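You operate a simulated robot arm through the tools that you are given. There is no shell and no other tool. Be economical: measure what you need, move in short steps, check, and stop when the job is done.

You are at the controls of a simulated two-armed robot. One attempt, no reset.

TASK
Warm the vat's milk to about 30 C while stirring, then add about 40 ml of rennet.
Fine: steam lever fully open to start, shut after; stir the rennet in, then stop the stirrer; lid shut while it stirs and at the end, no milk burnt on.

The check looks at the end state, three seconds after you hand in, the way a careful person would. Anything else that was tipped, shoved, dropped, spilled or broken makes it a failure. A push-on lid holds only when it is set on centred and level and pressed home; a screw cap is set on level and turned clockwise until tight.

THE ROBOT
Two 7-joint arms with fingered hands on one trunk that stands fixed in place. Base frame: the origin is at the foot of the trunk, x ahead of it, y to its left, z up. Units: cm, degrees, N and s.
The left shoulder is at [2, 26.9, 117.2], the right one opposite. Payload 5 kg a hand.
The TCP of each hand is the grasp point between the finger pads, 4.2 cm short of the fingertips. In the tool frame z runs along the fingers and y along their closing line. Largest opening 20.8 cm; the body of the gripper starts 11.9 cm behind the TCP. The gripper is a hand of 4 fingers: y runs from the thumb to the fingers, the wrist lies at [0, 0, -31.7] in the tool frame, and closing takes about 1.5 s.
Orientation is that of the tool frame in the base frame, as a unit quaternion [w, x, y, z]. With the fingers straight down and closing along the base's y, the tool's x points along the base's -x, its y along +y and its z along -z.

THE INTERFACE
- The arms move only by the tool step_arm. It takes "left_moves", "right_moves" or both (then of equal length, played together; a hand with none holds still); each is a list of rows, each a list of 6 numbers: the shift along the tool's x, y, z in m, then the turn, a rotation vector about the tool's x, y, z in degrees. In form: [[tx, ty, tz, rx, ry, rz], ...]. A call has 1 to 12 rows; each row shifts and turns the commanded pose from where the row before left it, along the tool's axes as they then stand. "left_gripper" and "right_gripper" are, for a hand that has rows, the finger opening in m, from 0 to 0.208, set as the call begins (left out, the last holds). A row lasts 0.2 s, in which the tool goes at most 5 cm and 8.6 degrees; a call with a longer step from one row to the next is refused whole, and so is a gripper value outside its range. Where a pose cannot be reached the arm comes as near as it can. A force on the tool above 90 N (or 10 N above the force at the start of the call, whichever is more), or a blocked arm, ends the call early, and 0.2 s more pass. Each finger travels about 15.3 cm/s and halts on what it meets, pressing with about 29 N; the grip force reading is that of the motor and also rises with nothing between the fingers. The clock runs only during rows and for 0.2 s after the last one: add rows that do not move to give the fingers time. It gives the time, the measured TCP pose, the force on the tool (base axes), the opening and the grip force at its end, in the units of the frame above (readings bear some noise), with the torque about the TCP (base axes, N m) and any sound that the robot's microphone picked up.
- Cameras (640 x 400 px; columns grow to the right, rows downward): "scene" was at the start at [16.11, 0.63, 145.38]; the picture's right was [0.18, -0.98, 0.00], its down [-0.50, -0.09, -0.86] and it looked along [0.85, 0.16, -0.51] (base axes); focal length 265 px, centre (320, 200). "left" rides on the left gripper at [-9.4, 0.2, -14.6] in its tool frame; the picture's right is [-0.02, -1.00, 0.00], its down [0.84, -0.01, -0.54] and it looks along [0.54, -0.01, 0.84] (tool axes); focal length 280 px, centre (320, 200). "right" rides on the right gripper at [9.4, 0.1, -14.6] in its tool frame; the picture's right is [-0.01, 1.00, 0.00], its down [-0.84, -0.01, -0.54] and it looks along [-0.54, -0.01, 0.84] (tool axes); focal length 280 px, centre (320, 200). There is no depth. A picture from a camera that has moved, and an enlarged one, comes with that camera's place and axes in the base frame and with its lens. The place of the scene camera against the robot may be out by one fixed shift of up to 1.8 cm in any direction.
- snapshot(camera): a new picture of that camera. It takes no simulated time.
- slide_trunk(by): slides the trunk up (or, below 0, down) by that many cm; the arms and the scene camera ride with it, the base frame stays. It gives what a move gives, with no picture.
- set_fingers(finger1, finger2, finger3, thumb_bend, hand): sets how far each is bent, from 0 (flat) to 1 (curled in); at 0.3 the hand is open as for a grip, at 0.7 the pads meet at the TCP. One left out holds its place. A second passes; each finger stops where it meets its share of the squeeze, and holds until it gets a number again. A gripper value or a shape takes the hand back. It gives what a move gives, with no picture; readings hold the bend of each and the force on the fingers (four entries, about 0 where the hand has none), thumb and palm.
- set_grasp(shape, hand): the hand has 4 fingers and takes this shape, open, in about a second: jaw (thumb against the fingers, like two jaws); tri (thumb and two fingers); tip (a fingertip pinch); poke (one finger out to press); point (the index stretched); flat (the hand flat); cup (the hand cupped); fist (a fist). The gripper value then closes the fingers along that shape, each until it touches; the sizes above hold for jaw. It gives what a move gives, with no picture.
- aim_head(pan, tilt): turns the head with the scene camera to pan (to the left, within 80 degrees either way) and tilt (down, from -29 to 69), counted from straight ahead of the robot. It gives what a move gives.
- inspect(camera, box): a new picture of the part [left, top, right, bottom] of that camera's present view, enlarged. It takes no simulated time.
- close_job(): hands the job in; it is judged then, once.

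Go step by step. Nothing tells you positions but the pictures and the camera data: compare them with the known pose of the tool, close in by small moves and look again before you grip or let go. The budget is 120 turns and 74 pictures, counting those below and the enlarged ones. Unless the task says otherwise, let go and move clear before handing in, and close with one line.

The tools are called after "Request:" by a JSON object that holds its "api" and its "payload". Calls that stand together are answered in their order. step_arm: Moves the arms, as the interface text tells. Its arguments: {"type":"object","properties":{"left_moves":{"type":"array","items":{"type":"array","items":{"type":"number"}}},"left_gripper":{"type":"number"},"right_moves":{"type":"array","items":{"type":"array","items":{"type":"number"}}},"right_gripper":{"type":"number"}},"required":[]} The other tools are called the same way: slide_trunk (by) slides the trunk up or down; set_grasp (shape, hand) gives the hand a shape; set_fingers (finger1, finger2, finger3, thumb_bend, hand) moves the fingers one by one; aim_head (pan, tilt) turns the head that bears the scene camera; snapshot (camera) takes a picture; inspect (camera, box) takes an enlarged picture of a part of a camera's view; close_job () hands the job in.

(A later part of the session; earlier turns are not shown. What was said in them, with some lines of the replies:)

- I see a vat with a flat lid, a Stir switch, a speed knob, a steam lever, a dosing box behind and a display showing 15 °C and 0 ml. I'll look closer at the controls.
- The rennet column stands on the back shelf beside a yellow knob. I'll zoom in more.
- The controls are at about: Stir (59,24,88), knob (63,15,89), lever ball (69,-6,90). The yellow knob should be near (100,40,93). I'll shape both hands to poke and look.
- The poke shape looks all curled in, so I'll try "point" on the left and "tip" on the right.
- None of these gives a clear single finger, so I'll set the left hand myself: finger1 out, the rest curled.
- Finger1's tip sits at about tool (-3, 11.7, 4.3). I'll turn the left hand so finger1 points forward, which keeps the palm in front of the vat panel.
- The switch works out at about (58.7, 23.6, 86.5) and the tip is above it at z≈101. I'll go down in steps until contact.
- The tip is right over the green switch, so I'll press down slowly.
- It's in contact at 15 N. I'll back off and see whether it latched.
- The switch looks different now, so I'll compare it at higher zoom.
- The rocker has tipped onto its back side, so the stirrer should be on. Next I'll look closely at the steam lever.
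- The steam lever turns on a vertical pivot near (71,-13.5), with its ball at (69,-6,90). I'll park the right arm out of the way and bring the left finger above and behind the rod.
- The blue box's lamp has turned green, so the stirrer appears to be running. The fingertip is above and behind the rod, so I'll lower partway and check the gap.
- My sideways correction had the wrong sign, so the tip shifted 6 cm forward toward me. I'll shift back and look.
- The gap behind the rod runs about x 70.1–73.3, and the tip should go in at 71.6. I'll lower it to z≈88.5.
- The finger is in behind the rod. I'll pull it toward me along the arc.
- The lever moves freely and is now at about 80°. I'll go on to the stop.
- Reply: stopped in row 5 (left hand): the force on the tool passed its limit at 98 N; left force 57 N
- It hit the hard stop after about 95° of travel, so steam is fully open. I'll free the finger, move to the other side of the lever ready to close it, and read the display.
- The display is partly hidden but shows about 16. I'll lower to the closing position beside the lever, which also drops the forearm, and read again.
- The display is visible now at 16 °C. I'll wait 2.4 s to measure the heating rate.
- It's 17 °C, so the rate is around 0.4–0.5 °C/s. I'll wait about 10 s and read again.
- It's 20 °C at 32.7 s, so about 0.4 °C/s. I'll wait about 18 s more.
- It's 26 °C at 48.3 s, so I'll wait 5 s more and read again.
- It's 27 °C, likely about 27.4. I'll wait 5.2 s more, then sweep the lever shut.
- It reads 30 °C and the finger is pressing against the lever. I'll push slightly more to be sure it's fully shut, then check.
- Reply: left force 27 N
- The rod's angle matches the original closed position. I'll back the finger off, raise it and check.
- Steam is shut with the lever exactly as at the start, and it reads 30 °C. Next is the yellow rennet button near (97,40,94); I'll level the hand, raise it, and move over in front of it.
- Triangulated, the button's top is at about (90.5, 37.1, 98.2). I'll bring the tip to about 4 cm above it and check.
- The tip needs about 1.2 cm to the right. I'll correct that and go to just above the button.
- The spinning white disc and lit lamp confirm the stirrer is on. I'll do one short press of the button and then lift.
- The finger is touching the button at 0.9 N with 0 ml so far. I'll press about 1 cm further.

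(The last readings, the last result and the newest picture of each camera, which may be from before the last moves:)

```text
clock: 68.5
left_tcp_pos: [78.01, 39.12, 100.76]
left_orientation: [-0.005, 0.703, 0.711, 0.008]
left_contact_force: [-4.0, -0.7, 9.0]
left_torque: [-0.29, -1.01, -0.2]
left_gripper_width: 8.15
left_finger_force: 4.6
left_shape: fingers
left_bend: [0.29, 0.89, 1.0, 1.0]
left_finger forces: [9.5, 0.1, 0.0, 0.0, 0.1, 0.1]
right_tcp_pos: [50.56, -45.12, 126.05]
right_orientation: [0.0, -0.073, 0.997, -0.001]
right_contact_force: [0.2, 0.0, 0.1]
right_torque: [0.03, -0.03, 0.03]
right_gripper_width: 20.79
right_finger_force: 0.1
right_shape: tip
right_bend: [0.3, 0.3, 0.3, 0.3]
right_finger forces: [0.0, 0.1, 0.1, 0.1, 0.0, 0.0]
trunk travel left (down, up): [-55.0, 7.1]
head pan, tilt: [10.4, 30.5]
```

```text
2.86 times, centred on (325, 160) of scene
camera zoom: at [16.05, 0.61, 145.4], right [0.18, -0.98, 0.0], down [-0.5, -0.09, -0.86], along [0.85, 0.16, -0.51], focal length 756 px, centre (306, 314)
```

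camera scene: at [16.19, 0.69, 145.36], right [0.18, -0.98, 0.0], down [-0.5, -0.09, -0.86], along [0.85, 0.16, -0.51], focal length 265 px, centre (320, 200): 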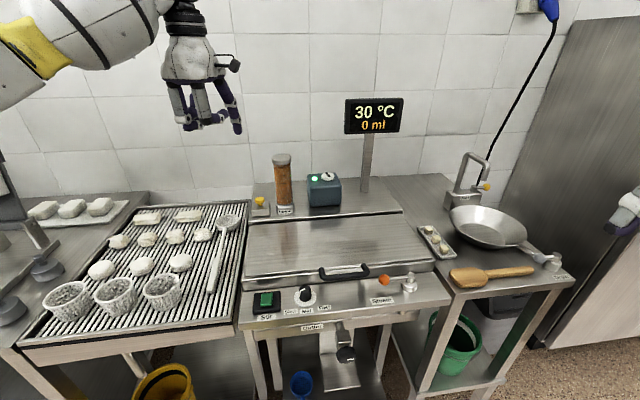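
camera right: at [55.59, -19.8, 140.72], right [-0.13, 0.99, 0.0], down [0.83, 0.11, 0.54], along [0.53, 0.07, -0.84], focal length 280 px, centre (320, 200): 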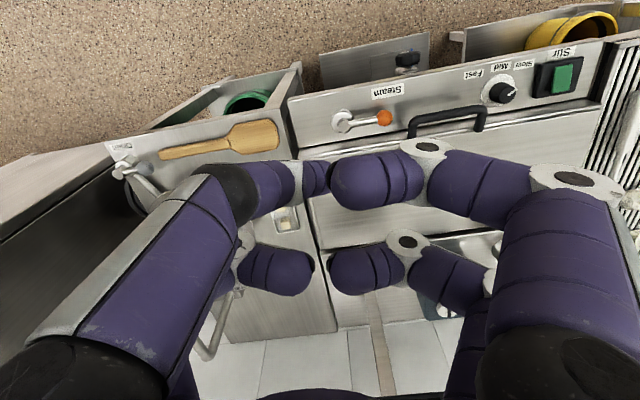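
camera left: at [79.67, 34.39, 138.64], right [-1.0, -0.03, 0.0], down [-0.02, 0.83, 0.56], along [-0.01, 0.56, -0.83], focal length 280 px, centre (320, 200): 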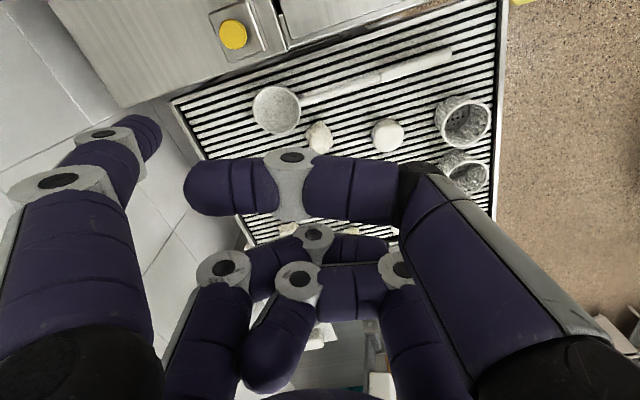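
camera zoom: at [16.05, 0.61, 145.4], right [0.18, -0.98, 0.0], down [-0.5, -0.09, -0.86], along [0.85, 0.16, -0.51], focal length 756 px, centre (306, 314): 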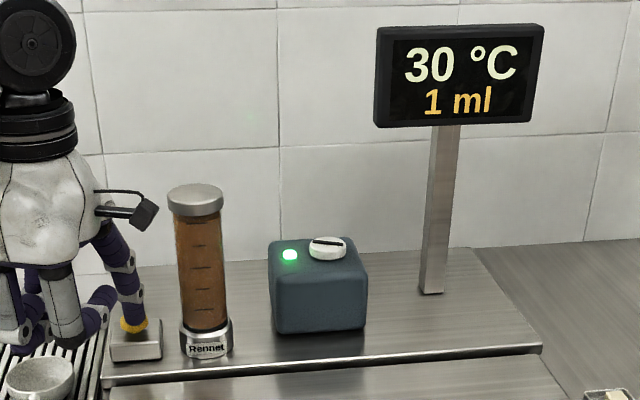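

Rennet started flowing at 1 ml, so it likely runs while held. I'll hold 1 s and read the rate.

Request:
{"api": "step_arm", "payload": {"left_moves": [[0, 0, 0, 0, 0, 0], [0, 0, 0, 0, 0, 0], [0, 0, 0, 0, 0, 0], [0, 0, 0, 0, 0, 0]]}}

Request:
{"api": "inspect", "payload": {"camera": "scene", "box": [230, 90, 420, 230]}}

```text
clock: 69.5
left_tcp_pos: [78.01, 39.17, 100.64]
left_orientation: [-0.006, 0.703, 0.711, 0.01]
left_contact_force: [-4.9, -1.4, 12.5]
left_torque: [-0.31, -1.34, -0.16]
left_gripper_width: 8.14
left_finger_force: 5.7
left_shape: fingers
left_bend: [0.29, 0.89, 1.0, 1.0]
left_finger forces: [12.1, 0.1, 0.0, 0.0, 0.0, 0.0]
right_tcp_pos: [50.54, -45.13, 126.05]
right_orientation: [0.001, -0.074, 0.997, -0.001]
right_contact_force: [-0.2, 0.6, 0.5]
right_torque: [0.01, 0.02, 0.0]
right_gripper_width: 20.78
right_finger_force: 0.2
right_shape: tip
right_bend: [0.3, 0.3, 0.3, 0.3]
right_finger forces: [0.0, 0.1, 0.1, 0.0, 0.1, 0.0]
trunk travel left (down, up): [-55.0, 7.1]
head pan, tilt: [10.4, 30.5]
```

```text
2.86 times, centred on (325, 160) of scene
camera zoom: at [16.02, 0.6, 145.4], right [0.18, -0.98, 0.0], down [-0.5, -0.09, -0.86], along [0.85, 0.16, -0.51], focal length 756 px, centre (306, 314)
```

zoom: 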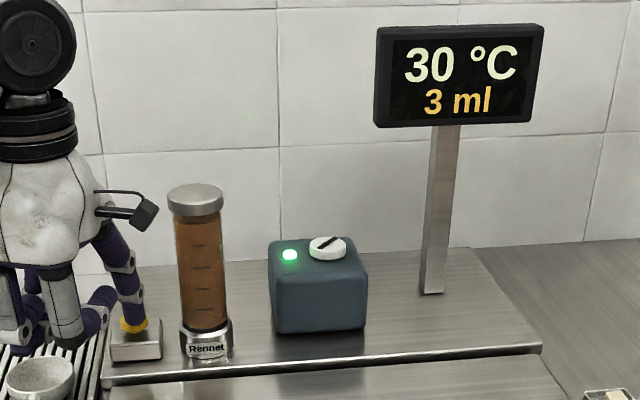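

It flows at about 2–2.5 ml/s. I'll hold about 10 s and read.

Request:
{"api": "step_arm", "payload": {"left_moves": [[0, 0, 0, 0, 0, 0], [0, 0, 0, 0, 0, 0], [0, 0, 0, 0, 0, 0], [0, 0, 0, 0, 0, 0], [0, 0, 0, 0, 0, 0], [0, 0, 0, 0, 0, 0], [0, 0, 0, 0, 0, 0], [0, 0, 0, 0, 0, 0], [0, 0, 0, 0, 0, 0], [0, 0, 0, 0, 0, 0], [0, 0, 0, 0, 0, 0], [0, 0, 0, 0, 0, 0]]}}

Request:
{"api": "step_arm", "payload": {"left_moves": [[0, 0, 0, 0, 0, 0], [0, 0, 0, 0, 0, 0], [0, 0, 0, 0, 0, 0], [0, 0, 0, 0, 0, 0], [0, 0, 0, 0, 0, 0], [0, 0, 0, 0, 0, 0], [0, 0, 0, 0, 0, 0], [0, 0, 0, 0, 0, 0], [0, 0, 0, 0, 0, 0], [0, 0, 0, 0, 0, 0], [0, 0, 0, 0, 0, 0], [0, 0, 0, 0, 0, 0]]}}

Request:
{"api": "step_arm", "payload": {"left_moves": [[0, 0, 0, 0, 0, 0], [0, 0, 0, 0, 0, 0], [0, 0, 0, 0, 0, 0], [0, 0, 0, 0, 0, 0], [0, 0, 0, 0, 0, 0], [0, 0, 0, 0, 0, 0], [0, 0, 0, 0, 0, 0], [0, 0, 0, 0, 0, 0], [0, 0, 0, 0, 0, 0], [0, 0, 0, 0, 0, 0], [0, 0, 0, 0, 0, 0], [0, 0, 0, 0, 0, 0]]}}

Request:
{"api": "inspect", "payload": {"camera": "scene", "box": [230, 90, 420, 230]}}

```text
clock: 72.1
left_tcp_pos: [77.97, 39.13, 100.62]
left_orientation: [-0.006, 0.703, 0.711, 0.008]
left_contact_force: [-4.0, 0.3, 13.2]
left_torque: [-0.33, -1.4, -0.21]
left_gripper_width: 8.18
left_finger_force: 6.3
left_shape: fingers
left_bend: [0.29, 0.89, 1.0, 1.0]
left_finger forces: [12.7, 0.1, 0.0, 0.0, 0.0, 0.0]
right_tcp_pos: [50.52, -45.13, 126.06]
right_orientation: [0.001, -0.073, 0.997, 0.001]
right_contact_force: [0.0, 0.0, -0.2]
right_torque: [0.03, 0.01, -0.03]
right_gripper_width: 20.8
right_finger_force: 0.2
right_shape: tip
right_bend: [0.3, 0.3, 0.3, 0.3]
right_finger forces: [0.1, 0.0, 0.0, 0.0, 0.1, 0.0]
trunk travel left (down, up): [-55.0, 7.1]
head pan, tilt: [10.4, 30.5]
```

```text
clock: 74.7
left_tcp_pos: [78.03, 39.07, 100.66]
left_orientation: [-0.006, 0.703, 0.711, 0.009]
left_contact_force: [-4.2, -0.4, 12.9]
left_torque: [-0.33, -1.41, -0.18]
left_gripper_width: 8.14
left_finger_force: 6.8
left_shape: fingers
left_bend: [0.29, 0.89, 1.0, 1.0]
left_finger forces: [12.7, 0.1, 0.1, 0.0, 0.0, 0.0]
right_tcp_pos: [50.58, -45.17, 126.02]
right_orientation: [0.001, -0.073, 0.997, 0.0]
right_contact_force: [-1.0, -0.4, 0.2]
right_torque: [0.0, 0.0, 0.01]
right_gripper_width: 20.81
right_finger_force: 0.0
right_shape: tip
right_bend: [0.3, 0.3, 0.3, 0.3]
right_finger forces: [0.0, 0.1, 0.0, 0.1, 0.0, 0.1]
trunk travel left (down, up): [-55.0, 7.1]
head pan, tilt: [10.4, 30.5]
```

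```text
clock: 77.3
left_tcp_pos: [78.02, 39.01, 100.74]
left_orientation: [-0.006, 0.703, 0.711, 0.009]
left_contact_force: [-4.4, -1.8, 12.6]
left_torque: [-0.33, -1.43, -0.19]
left_gripper_width: 8.18
left_finger_force: 6.4
left_shape: fingers
left_bend: [0.29, 0.89, 1.0, 1.0]
left_finger forces: [12.8, 0.1, 0.0, 0.1, 0.0, 0.0]
right_tcp_pos: [50.53, -45.09, 126.1]
right_orientation: [0.001, -0.073, 0.997, 0.0]
right_contact_force: [-0.5, 0.5, -0.6]
right_torque: [0.0, 0.0, 0.03]
right_gripper_width: 20.8
right_finger_force: 0.0
right_shape: tip
right_bend: [0.3, 0.3, 0.3, 0.3]
right_finger forces: [0.0, 0.0, 0.0, 0.0, 0.1, 0.0]
trunk travel left (down, up): [-55.0, 7.1]
head pan, tilt: [10.4, 30.5]
```

```text
2.86 times, centred on (325, 160) of scene
camera zoom: at [16.01, 0.6, 145.4], right [0.18, -0.98, 0.0], down [-0.5, -0.09, -0.86], along [0.85, 0.16, -0.51], focal length 756 px, centre (306, 314)
```

zoom: 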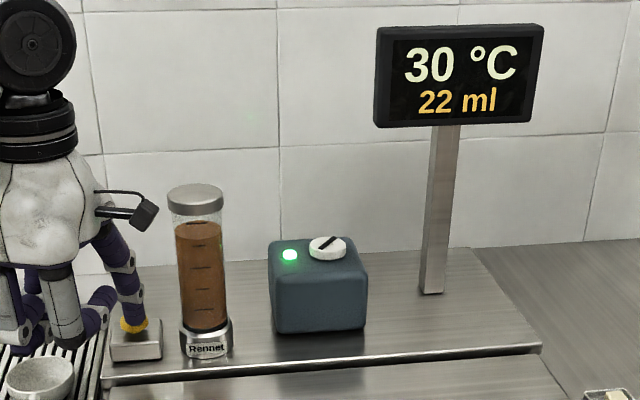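

It reads 22 ml at 2.44 ml/s. I'll hold 7.3 s more and lift off.

Request:
{"api": "step_arm", "payload": {"left_moves": [[0, 0, 0, 0, 0, 0], [0, 0, 0, 0, 0, 0], [0, 0, 0, 0, 0, 0], [0, 0, 0, 0, 0, 0], [0, 0, 0, 0, 0, 0], [0, 0, 0, 0, 0, 0], [0, 0, 0, 0, 0, 0], [0, 0, 0, 0, 0, 0], [0, 0, 0, 0, 0, 0], [0, 0, 0, 0, 0, 0], [0, 0, 0, 0, 0, 0], [0, 0, 0, 0, 0, 0]]}}

Request:
{"api": "step_arm", "payload": {"left_moves": [[0, 0, 0, 0, 0, 0], [0, 0, 0, 0, 0, 0], [0, 0, 0, 0, 0, 0], [0, 0, 0, 0, 0, 0], [0, 0, 0, 0, 0, 0], [0, 0, 0, 0, 0, 0], [0, 0, 0, 0, 0, 0], [0, 0, 0, 0, 0, 0], [0, 0, 0, 0, 0, 0], [0, 0, 0, 0, 0, 0], [0, 0, 0, 0, 0, 0], [0, 0, 0, 0, 0, 0]]}}

Request:
{"api": "step_arm", "payload": {"left_moves": [[0, 0, 0, 0, 0, 0], [0, 0, 0, 0, 0, 0], [0, 0, 0, 0, 0, 0], [0, 0, 0, 0, 0, 0], [0, 0, 0, 0, 0, 0], [0, 0, 0, 0, 0, 0], [0, 0, 0, 0, 0, 0], [0, 0, 0, 0, 0, 0], [0, 0, 0, 0, 0, 0], [0, 0, 0, 0, 0, 0], [0, 0, -0.04, 0, 0, 0], [0, 0, -0.04, 0, 0, 0]]}}

Request:
{"api": "inspect", "payload": {"camera": "scene", "box": [230, 90, 420, 230]}}

```text
clock: 79.9
left_tcp_pos: [77.98, 39.14, 100.67]
left_orientation: [-0.005, 0.703, 0.711, 0.009]
left_contact_force: [-3.0, -0.3, 13.5]
left_torque: [-0.33, -1.38, -0.21]
left_gripper_width: 8.16
left_finger_force: 6.6
left_shape: fingers
left_bend: [0.29, 0.89, 1.0, 1.0]
left_finger forces: [12.7, 0.0, 0.1, 0.0, 0.1, 0.0]
right_tcp_pos: [50.52, -45.07, 126.1]
right_orientation: [0.0, -0.074, 0.997, 0.001]
right_contact_force: [0.3, 0.9, -0.1]
right_torque: [-0.01, -0.02, -0.01]
right_gripper_width: 20.79
right_finger_force: 0.1
right_shape: tip
right_bend: [0.3, 0.3, 0.3, 0.3]
right_finger forces: [0.0, 0.0, 0.1, 0.0, 0.0, 0.0]
trunk travel left (down, up): [-55.0, 7.1]
head pan, tilt: [10.4, 30.5]
```

```text
clock: 82.5
left_tcp_pos: [78.04, 39.02, 100.71]
left_orientation: [-0.007, 0.703, 0.711, 0.009]
left_contact_force: [-4.6, -1.9, 12.7]
left_torque: [-0.35, -1.43, -0.19]
left_gripper_width: 8.16
left_finger_force: 6.2
left_shape: fingers
left_bend: [0.29, 0.89, 1.0, 1.0]
left_finger forces: [12.7, 0.0, 0.0, 0.0, 0.1, 0.1]
right_tcp_pos: [50.6, -45.08, 126.15]
right_orientation: [0.001, -0.073, 0.997, 0.0]
right_contact_force: [0.3, 0.5, -0.5]
right_torque: [-0.03, 0.0, 0.03]
right_gripper_width: 20.77
right_finger_force: 0.0
right_shape: tip
right_bend: [0.3, 0.3, 0.3, 0.3]
right_finger forces: [0.1, 0.0, 0.0, 0.0, 0.1, 0.0]
trunk travel left (down, up): [-55.0, 7.1]
head pan, tilt: [10.4, 30.5]
```

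```text
clock: 85.1
left_tcp_pos: [77.93, 38.77, 108.71]
left_orientation: [-0.007, 0.703, 0.711, 0.007]
left_contact_force: [1.0, -0.2, -0.6]
left_torque: [0.04, 0.04, 0.0]
left_gripper_width: 8.11
left_finger_force: 0.1
left_shape: fingers
left_bend: [0.3, 0.89, 1.0, 1.0]
left_finger forces: [0.0, 0.0, 0.1, 0.0, 0.1, 0.0]
right_tcp_pos: [50.6, -45.02, 126.13]
right_orientation: [0.0, -0.073, 0.997, 0.0]
right_contact_force: [-0.3, 0.2, -0.2]
right_torque: [0.0, -0.04, -0.01]
right_gripper_width: 20.8
right_finger_force: 0.1
right_shape: tip
right_bend: [0.3, 0.3, 0.3, 0.3]
right_finger forces: [0.0, 0.0, 0.0, 0.1, 0.0, 0.0]
trunk travel left (down, up): [-55.0, 7.1]
head pan, tilt: [10.4, 30.5]
```

```text
2.86 times, centred on (325, 160) of scene
camera zoom: at [16.1, 0.62, 145.38], right [0.18, -0.98, 0.0], down [-0.5, -0.09, -0.86], along [0.85, 0.16, -0.51], focal length 756 px, centre (306, 314)
```

zoom: 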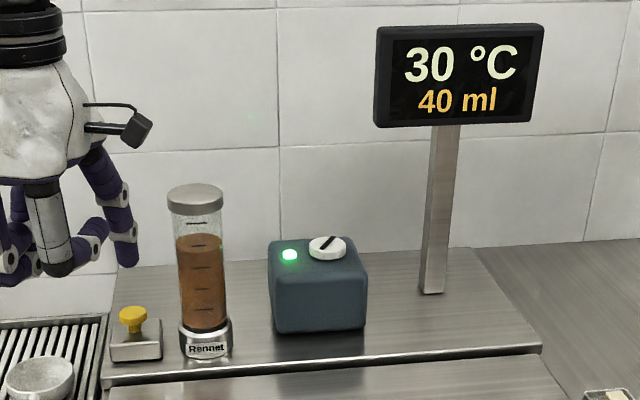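

It reads 40 ml at 30 °C with the stirrer still running. I'll return to the Stir switch while it stirs the rennet in.

Request:
{"api": "step_arm", "payload": {"left_moves": [[0, 0, -0.03, 0, 0, 0], [0, 0, -0.03, 0, 0, 0], [-0.0177, -0.046, 0, 0, 0, 0], [-0.0177, -0.046, 0, 0, 0, 0], [-0.0177, -0.046, 0, 0, 0, 0], [-0.0177, -0.046, 0, 0, 0, 0], [-0.0177, -0.046, 0, 0, 0, 0], [-0.0177, -0.046, 0, 0, 0, 0], [-0.0177, -0.046, 0, 0, 0, 0]]}}

Request:
{"api": "step_arm", "payload": {"left_moves": [[0, 0, 0.0417, 0, 0, 0], [0, 0, 0.0417, 0, 0, 0], [0, 0, 0.0417, 0, 0, 0], [0, 0, 0.0417, 0, 0, 0]]}}

Request:
{"api": "inspect", "payload": {"camera": "left", "box": [60, 0, 320, 170]}}

Request:
{"api": "snapshot", "payload": {"camera": "scene"}}

```text
clock: 87.1
left_tcp_pos: [46.02, 25.75, 114.28]
left_orientation: [-0.007, 0.703, 0.711, 0.008]
left_contact_force: [0.7, 0.2, -0.7]
left_torque: [0.08, -0.06, 0.01]
left_gripper_width: 8.1
left_finger_force: 0.1
left_shape: fingers
left_bend: [0.3, 0.89, 1.0, 1.0]
left_finger forces: [0.1, 0.0, 0.0, 0.0, 0.1, 0.0]
right_tcp_pos: [50.65, -45.19, 126.11]
right_orientation: [0.0, -0.074, 0.997, 0.001]
right_contact_force: [-0.2, 0.6, -0.3]
right_torque: [0.11, -0.06, 0.01]
right_gripper_width: 20.78
right_finger_force: 0.0
right_shape: tip
right_bend: [0.3, 0.3, 0.3, 0.3]
right_finger forces: [0.0, 0.0, 0.0, 0.0, 0.1, 0.0]
trunk travel left (down, up): [-55.0, 7.1]
head pan, tilt: [10.4, 30.5]
```

```text
clock: 88.1
left_tcp_pos: [46.17, 26.37, 97.42]
left_orientation: [-0.006, 0.702, 0.712, 0.007]
left_contact_force: [0.5, -0.2, 0.6]
left_torque: [-0.05, 0.03, 0.02]
left_gripper_width: 8.1
left_finger_force: 0.1
left_shape: fingers
left_bend: [0.3, 0.89, 1.0, 1.0]
left_finger forces: [0.1, 0.1, 0.0, 0.0, 0.0, 0.0]
right_tcp_pos: [50.67, -45.01, 125.97]
right_orientation: [0.0, -0.074, 0.997, 0.0]
right_contact_force: [0.4, 0.6, -0.4]
right_torque: [-0.05, 0.04, 0.02]
right_gripper_width: 20.76
right_finger_force: 0.1
right_shape: tip
right_bend: [0.3, 0.3, 0.3, 0.3]
right_finger forces: [0.1, 0.1, 0.1, 0.0, 0.1, 0.0]
trunk travel left (down, up): [-55.0, 7.1]
head pan, tilt: [10.4, 30.5]
```

```text
2.35 times, centred on (190, 85) of left
camera zoom: at [46.06, 16.66, 111.82], right [-1.0, -0.03, 0.0], down [-0.02, 0.83, 0.56], along [-0.01, 0.55, -0.83], focal length 660 px, centre (626, 471)
```

zoom: 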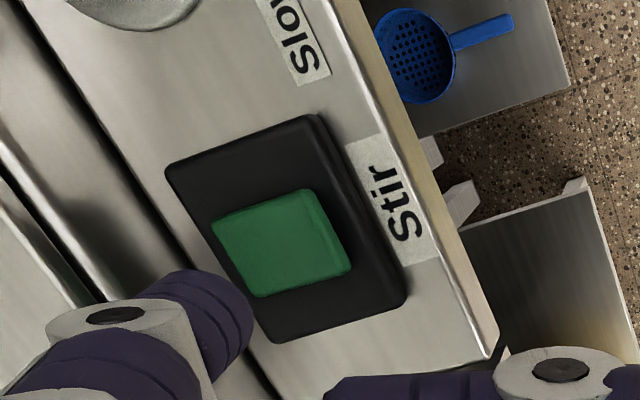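

```text
14 pictures are left
camera scene: at [16.15, 0.69, 145.37], right [0.18, -0.98, 0.0], down [-0.5, -0.09, -0.86], along [0.85, 0.16, -0.51], focal length 265 px, centre (320, 200)
```

scene: 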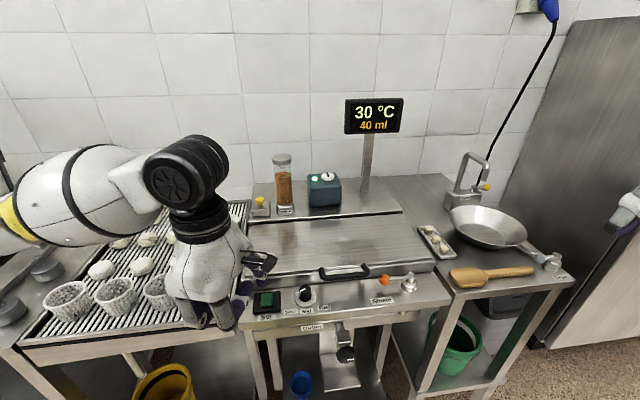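

Everything is steady. I'll let it stir about 15 s more, then press the raised front edge of the rocker.

Request:
{"api": "step_arm", "payload": {"left_moves": [[0, -0.006, 0, 0, 0, 0], [0, 0, 0, 0, 0, 0], [0, 0, 0, 0, 0, 0], [0, 0, 0, 0, 0, 0], [0, 0, 0, 0, 0, 0], [0, 0, 0, 0, 0, 0], [0, 0, 0, 0, 0, 0], [0, 0, 0, 0, 0, 0], [0, 0, 0, 0, 0, 0], [0, 0, 0, 0, 0, 0], [0, 0, 0, 0, 0, 0], [0, 0, 0, 0, 0, 0]]}}

Request:
{"api": "step_arm", "payload": {"left_moves": [[0, 0, 0, 0, 0, 0], [0, 0, 0, 0, 0, 0], [0, 0, 0, 0, 0, 0], [0, 0, 0, 0, 0, 0], [0, 0, 0, 0, 0, 0], [0, 0, 0, 0, 0, 0], [0, 0, 0, 0, 0, 0], [0, 0, 0, 0, 0, 0], [0, 0, 0, 0, 0, 0], [0, 0, 0, 0, 0, 0], [0, 0, 0, 0, 0, 0], [0, 0, 0, 0, 0, 0]]}}

Request:
{"api": "step_arm", "payload": {"left_moves": [[0, 0, 0, 0, 0, 0], [0, 0, 0, 0, 0, 0], [0, 0, 0, 0, 0, 0], [0, 0, 0, 0, 0, 0], [0, 0, 0, 0, 0, 0], [0, 0, 0, 0, 0, 0], [0, 0, 0, 0, 0, 0], [0, 0, 0, 0, 0, 0], [0, 0, 0, 0, 0, 0], [0, 0, 0, 0, 0, 0], [0, 0, 0, 0, 0, 0], [0, 0, 0, 0, 0, 0]]}}

Request:
{"api": "step_arm", "payload": {"left_moves": [[0, 0, 0, 0, 0, 0], [0, 0, 0, 0, 0, 0], [0, 0, 0, 0, 0, 0], [0, 0, 0, 0, 0, 0], [0, 0, 0, 0, 0, 0], [0, 0, 0, 0, 0, 0], [0, 0, 0, 0, 0, 0], [0, 0, 0, 0, 0, 0], [0, 0, 0, 0, 0, 0], [0, 0, 0, 0, 0, 0], [0, 0, 0, 0, 0, 0], [0, 0, 0, 0, 0, 0]]}}

Request:
{"api": "step_arm", "payload": {"left_moves": [[0, 0, 0, 0, 0, 0], [0, 0, 0, 0, 0, 0], [0, 0, 0, 0, 0, 0], [0, 0, 0, 0, 0, 0], [0, 0, 0, 0, 0, 0], [0, 0, 0, 0, 0, 0], [0, 0, 0, 0, 0, 0], [0, 0, 0, 0, 0, 0], [0, 0, 0, 0, 0, 0], [0, 0, 0, 0, 0, 0], [0, 0, 0, 0, 0, 0], [0, 0, 0, 0, 0, 0]]}}

Request:
{"api": "step_arm", "payload": {"left_moves": [[0, 0, 0.02, 0, 0, 0], [0, 0, 0.015, 0, 0, 0], [0, 0, 0.01, 0, 0, 0], [0, 0, 0.006, 0, 0, 0], [0, 0, 0.005, 0, 0, 0]]}}

Request:
{"api": "snapshot", "payload": {"camera": "scene"}}

```text
clock: 90.7
left_tcp_pos: [45.32, 26.31, 97.54]
left_orientation: [-0.007, 0.703, 0.711, 0.009]
left_contact_force: [0.3, -0.1, 0.3]
left_torque: [0.01, 0.02, -0.02]
left_gripper_width: 8.12
left_finger_force: 0.0
left_shape: fingers
left_bend: [0.3, 0.89, 1.0, 1.0]
left_finger forces: [0.1, 0.0, 0.0, 0.1, 0.0, 0.0]
right_tcp_pos: [50.66, -45.05, 125.98]
right_orientation: [0.0, -0.073, 0.997, 0.0]
right_contact_force: [-0.3, -0.3, 0.0]
right_torque: [-0.03, -0.02, 0.02]
right_gripper_width: 20.78
right_finger_force: 0.0
right_shape: tip
right_bend: [0.3, 0.3, 0.3, 0.3]
right_finger forces: [0.0, 0.0, 0.0, 0.0, 0.1, 0.0]
trunk travel left (down, up): [-55.0, 7.1]
head pan, tilt: [10.4, 30.5]
```

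```text
clock: 93.3
left_tcp_pos: [45.34, 26.25, 97.47]
left_orientation: [-0.007, 0.703, 0.711, 0.008]
left_contact_force: [-0.1, 0.5, -0.1]
left_torque: [0.01, 0.03, -0.02]
left_gripper_width: 8.11
left_finger_force: 0.1
left_shape: fingers
left_bend: [0.3, 0.89, 1.0, 1.0]
left_finger forces: [0.0, 0.0, 0.0, 0.0, 0.0, 0.0]
right_tcp_pos: [50.65, -45.11, 126.15]
right_orientation: [0.0, -0.073, 0.997, 0.0]
right_contact_force: [0.5, 0.0, 0.0]
right_torque: [-0.06, 0.01, 0.02]
right_gripper_width: 20.79
right_finger_force: 0.1
right_shape: tip
right_bend: [0.3, 0.3, 0.3, 0.3]
right_finger forces: [0.1, 0.0, 0.1, 0.1, 0.0, 0.0]
trunk travel left (down, up): [-55.0, 7.1]
head pan, tilt: [10.4, 30.5]
```

```text
clock: 95.9
left_tcp_pos: [45.41, 26.25, 97.44]
left_orientation: [-0.007, 0.703, 0.711, 0.008]
left_contact_force: [-0.6, -0.7, 0.2]
left_torque: [-0.01, 0.01, 0.0]
left_gripper_width: 8.1
left_finger_force: 0.2
left_shape: fingers
left_bend: [0.3, 0.89, 1.0, 1.0]
left_finger forces: [0.1, 0.0, 0.0, 0.1, 0.1, 0.0]
right_tcp_pos: [50.69, -45.17, 125.93]
right_orientation: [0.001, -0.073, 0.997, 0.0]
right_contact_force: [-0.1, 0.3, -0.5]
right_torque: [0.03, 0.02, 0.01]
right_gripper_width: 20.79
right_finger_force: 0.1
right_shape: tip
right_bend: [0.3, 0.3, 0.3, 0.3]
right_finger forces: [0.0, 0.0, 0.1, 0.0, 0.0, 0.0]
trunk travel left (down, up): [-55.0, 7.1]
head pan, tilt: [10.4, 30.5]
```

```text
clock: 98.5
left_tcp_pos: [45.37, 26.3, 97.46]
left_orientation: [-0.007, 0.703, 0.711, 0.009]
left_contact_force: [0.6, 0.3, -0.1]
left_torque: [0.0, 0.01, -0.02]
left_gripper_width: 8.1
left_finger_force: 0.0
left_shape: fingers
left_bend: [0.3, 0.89, 1.0, 1.0]
left_finger forces: [0.0, 0.0, 0.0, 0.1, 0.1, 0.1]
right_tcp_pos: [50.68, -45.16, 126.06]
right_orientation: [0.0, -0.073, 0.997, 0.0]
right_contact_force: [0.6, -0.8, 0.6]
right_torque: [0.03, -0.02, 0.03]
right_gripper_width: 20.76
right_finger_force: 0.0
right_shape: tip
right_bend: [0.3, 0.3, 0.3, 0.3]
right_finger forces: [0.0, 0.0, 0.1, 0.0, 0.0, 0.0]
trunk travel left (down, up): [-55.0, 7.1]
head pan, tilt: [10.4, 30.5]
```

```text
clock: 101.1
left_tcp_pos: [45.45, 26.39, 97.5]
left_orientation: [-0.008, 0.702, 0.712, 0.008]
left_contact_force: [-0.2, 0.5, -0.2]
left_torque: [0.01, 0.01, 0.0]
left_gripper_width: 8.11
left_finger_force: 0.1
left_shape: fingers
left_bend: [0.3, 0.89, 1.0, 1.0]
left_finger forces: [0.0, 0.0, 0.0, 0.0, 0.0, 0.0]
right_tcp_pos: [50.67, -45.06, 126.02]
right_orientation: [0.0, -0.073, 0.997, -0.001]
right_contact_force: [0.0, 0.2, 0.0]
right_torque: [0.03, 0.0, 0.01]
right_gripper_width: 20.79
right_finger_force: 0.0
right_shape: tip
right_bend: [0.3, 0.3, 0.3, 0.3]
right_finger forces: [0.1, 0.0, 0.0, 0.0, 0.0, 0.0]
trunk travel left (down, up): [-55.0, 7.1]
head pan, tilt: [10.4, 30.5]
```

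```text
clock: 102.3
left_tcp_pos: [45.37, 26.36, 91.9]
left_orientation: [-0.007, 0.702, 0.712, 0.008]
left_contact_force: [0.4, 0.4, 0.1]
left_torque: [0.0, -0.02, 0.02]
left_gripper_width: 8.1
left_finger_force: 0.1
left_shape: fingers
left_bend: [0.3, 0.89, 1.0, 1.0]
left_finger forces: [0.0, 0.0, 0.0, 0.1, 0.0, 0.1]
right_tcp_pos: [50.7, -45.09, 126.02]
right_orientation: [-0.001, -0.073, 0.997, 0.0]
right_contact_force: [-0.2, 0.9, 0.3]
right_torque: [-0.02, 0.05, 0.0]
right_gripper_width: 20.79
right_finger_force: 0.2
right_shape: tip
right_bend: [0.3, 0.3, 0.3, 0.3]
right_finger forces: [0.0, 0.0, 0.0, 0.0, 0.0, 0.0]
trunk travel left (down, up): [-55.0, 7.1]
head pan, tilt: [10.4, 30.5]
```

```text
13 pictures are left
camera scene: at [16.12, 0.64, 145.38], right [0.18, -0.98, 0.0], down [-0.5, -0.09, -0.86], along [0.85, 0.16, -0.51], focal length 265 px, centre (320, 200)
```

scene: 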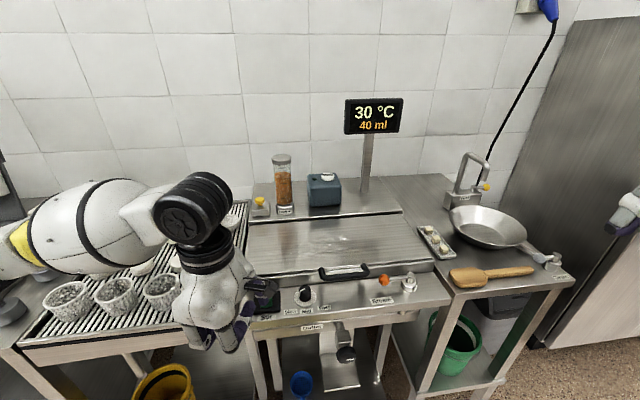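

The green lamp seems to have gone out. I'll lift off and check.

Request:
{"api": "step_arm", "payload": {"left_moves": [[0, 0, -0.04, 0, 0, 0], [0, 0, -0.04, 0, 0, 0], [0.03, -0.03, -0.02, 0, 0, 0], [0.04, 0, -0.03, 0, 0, 0], [0.04, 0, -0.02, 0, 0, 0]]}}

Request:
{"api": "inspect", "payload": {"camera": "scene", "box": [240, 90, 420, 220]}}

Request:
{"api": "inspect", "payload": {"camera": "scene", "box": [235, 255, 445, 386]}}

```text
clock: 103.5
left_tcp_pos: [42.24, 37.51, 107.25]
left_orientation: [-0.006, 0.702, 0.712, 0.007]
left_contact_force: [0.6, 0.2, 0.3]
left_torque: [-0.11, -0.01, 0.03]
left_gripper_width: 8.09
left_finger_force: 0.1
left_shape: fingers
left_bend: [0.3, 0.89, 1.0, 1.0]
left_finger forces: [0.0, 0.0, 0.0, 0.0, 0.1, 0.0]
right_tcp_pos: [50.59, -44.95, 126.08]
right_orientation: [0.002, -0.073, 0.997, 0.0]
right_contact_force: [-1.1, 1.2, 1.5]
right_torque: [-0.15, -0.09, -0.01]
right_gripper_width: 20.78
right_finger_force: 0.0
right_shape: tip
right_bend: [0.3, 0.3, 0.3, 0.3]
right_finger forces: [0.0, 0.0, 0.0, 0.1, 0.1, 0.0]
trunk travel left (down, up): [-55.0, 7.1]
head pan, tilt: [10.4, 30.5]
```

```text
3.08 times, centred on (330, 155) of scene
camera zoom: at [16.06, 0.75, 145.4], right [0.18, -0.98, 0.0], down [-0.5, -0.09, -0.86], along [0.85, 0.16, -0.51], focal length 814 px, centre (289, 338)
```

zoom: 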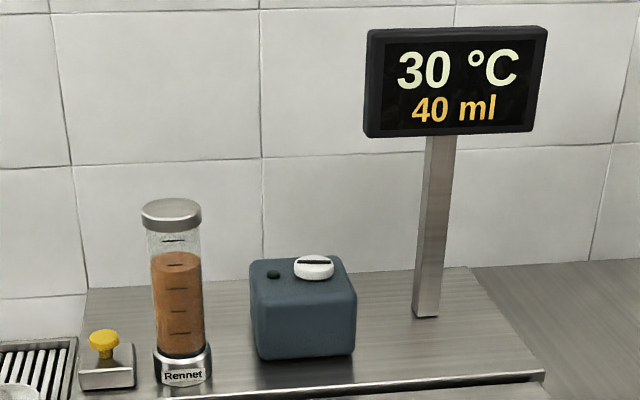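

```text
3.05 times, centred on (340, 320) of scene
camera zoom: at [16.06, 0.75, 145.4], right [0.18, -0.98, 0.0], down [-0.5, -0.09, -0.86], along [0.85, 0.16, -0.51], focal length 806 px, centre (259, -167)
```

zoom: 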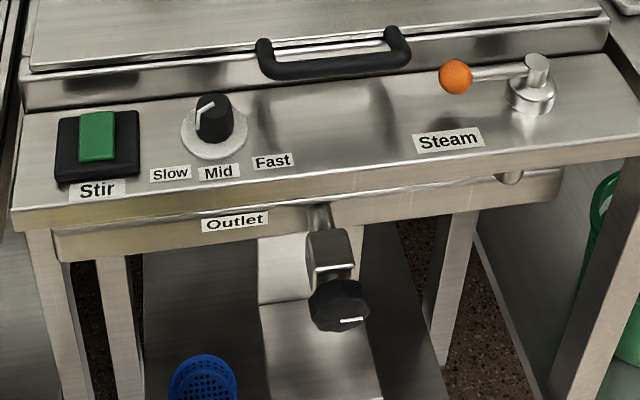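

The stirrer is off (lamp out, rocker back), steam is shut, the lid is on, and the display shows 30 °C and 40 ml. I'll take a last look over the whole scene.

Request:
{"api": "step_arm", "payload": {"left_moves": [[0, -0.02, -0.04, 0, 0, 0], [0, 0, -0.045, 0, 0, 0], [0, 0, -0.045, 0, 0, 0]]}}

Request:
{"api": "snapshot", "payload": {"camera": "scene"}}

```text
clock: 104.3
left_tcp_pos: [40.12, 37.16, 120.39]
left_orientation: [-0.007, 0.703, 0.711, 0.008]
left_contact_force: [0.7, 0.2, 0.2]
left_torque: [0.04, -0.05, -0.01]
left_gripper_width: 8.12
left_finger_force: 0.0
left_shape: fingers
left_bend: [0.3, 0.89, 1.0, 1.0]
left_finger forces: [0.0, 0.0, 0.0, 0.1, 0.1, 0.0]
right_tcp_pos: [50.48, -45.18, 126.14]
right_orientation: [0.001, -0.073, 0.997, 0.0]
right_contact_force: [-1.3, -0.6, 0.5]
right_torque: [0.08, -0.13, -0.01]
right_gripper_width: 20.79
right_finger_force: 0.0
right_shape: tip
right_bend: [0.3, 0.3, 0.3, 0.3]
right_finger forces: [0.0, 0.1, 0.1, 0.0, 0.0, 0.1]
trunk travel left (down, up): [-55.0, 7.1]
head pan, tilt: [10.4, 30.5]
```

```text
10 pictures are left
camera scene: at [15.99, 0.6, 145.42], right [0.18, -0.98, 0.0], down [-0.5, -0.09, -0.86], along [0.85, 0.16, -0.51], focal length 265 px, centre (320, 200)
```

scene: 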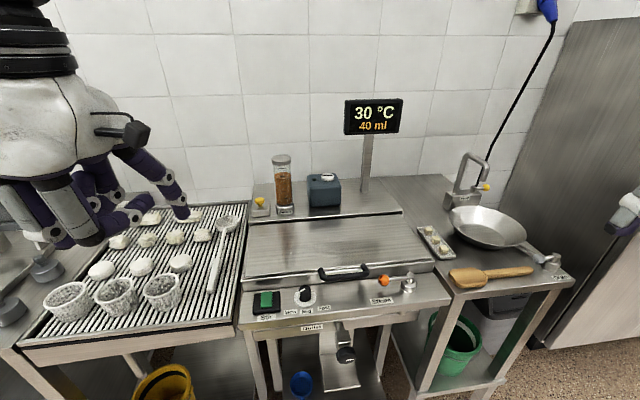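

Everything in view is where it was at the start and both hands are clear, so I'm handing in.

Request:
{"api": "close_job", "payload": {}}

```text
The job is handed in.
```

I've handed in the job: the milk is at 30 °C, with 40 ml of rennet stirred in for about 17 s. The stirrer is off, the steam lever is shut, the lid stayed shut throughout, and nothing in view was knocked or spilled. I couldn't see inside the vat to check for burnt-on milk, but the stirrer was running the whole time the steam was on.
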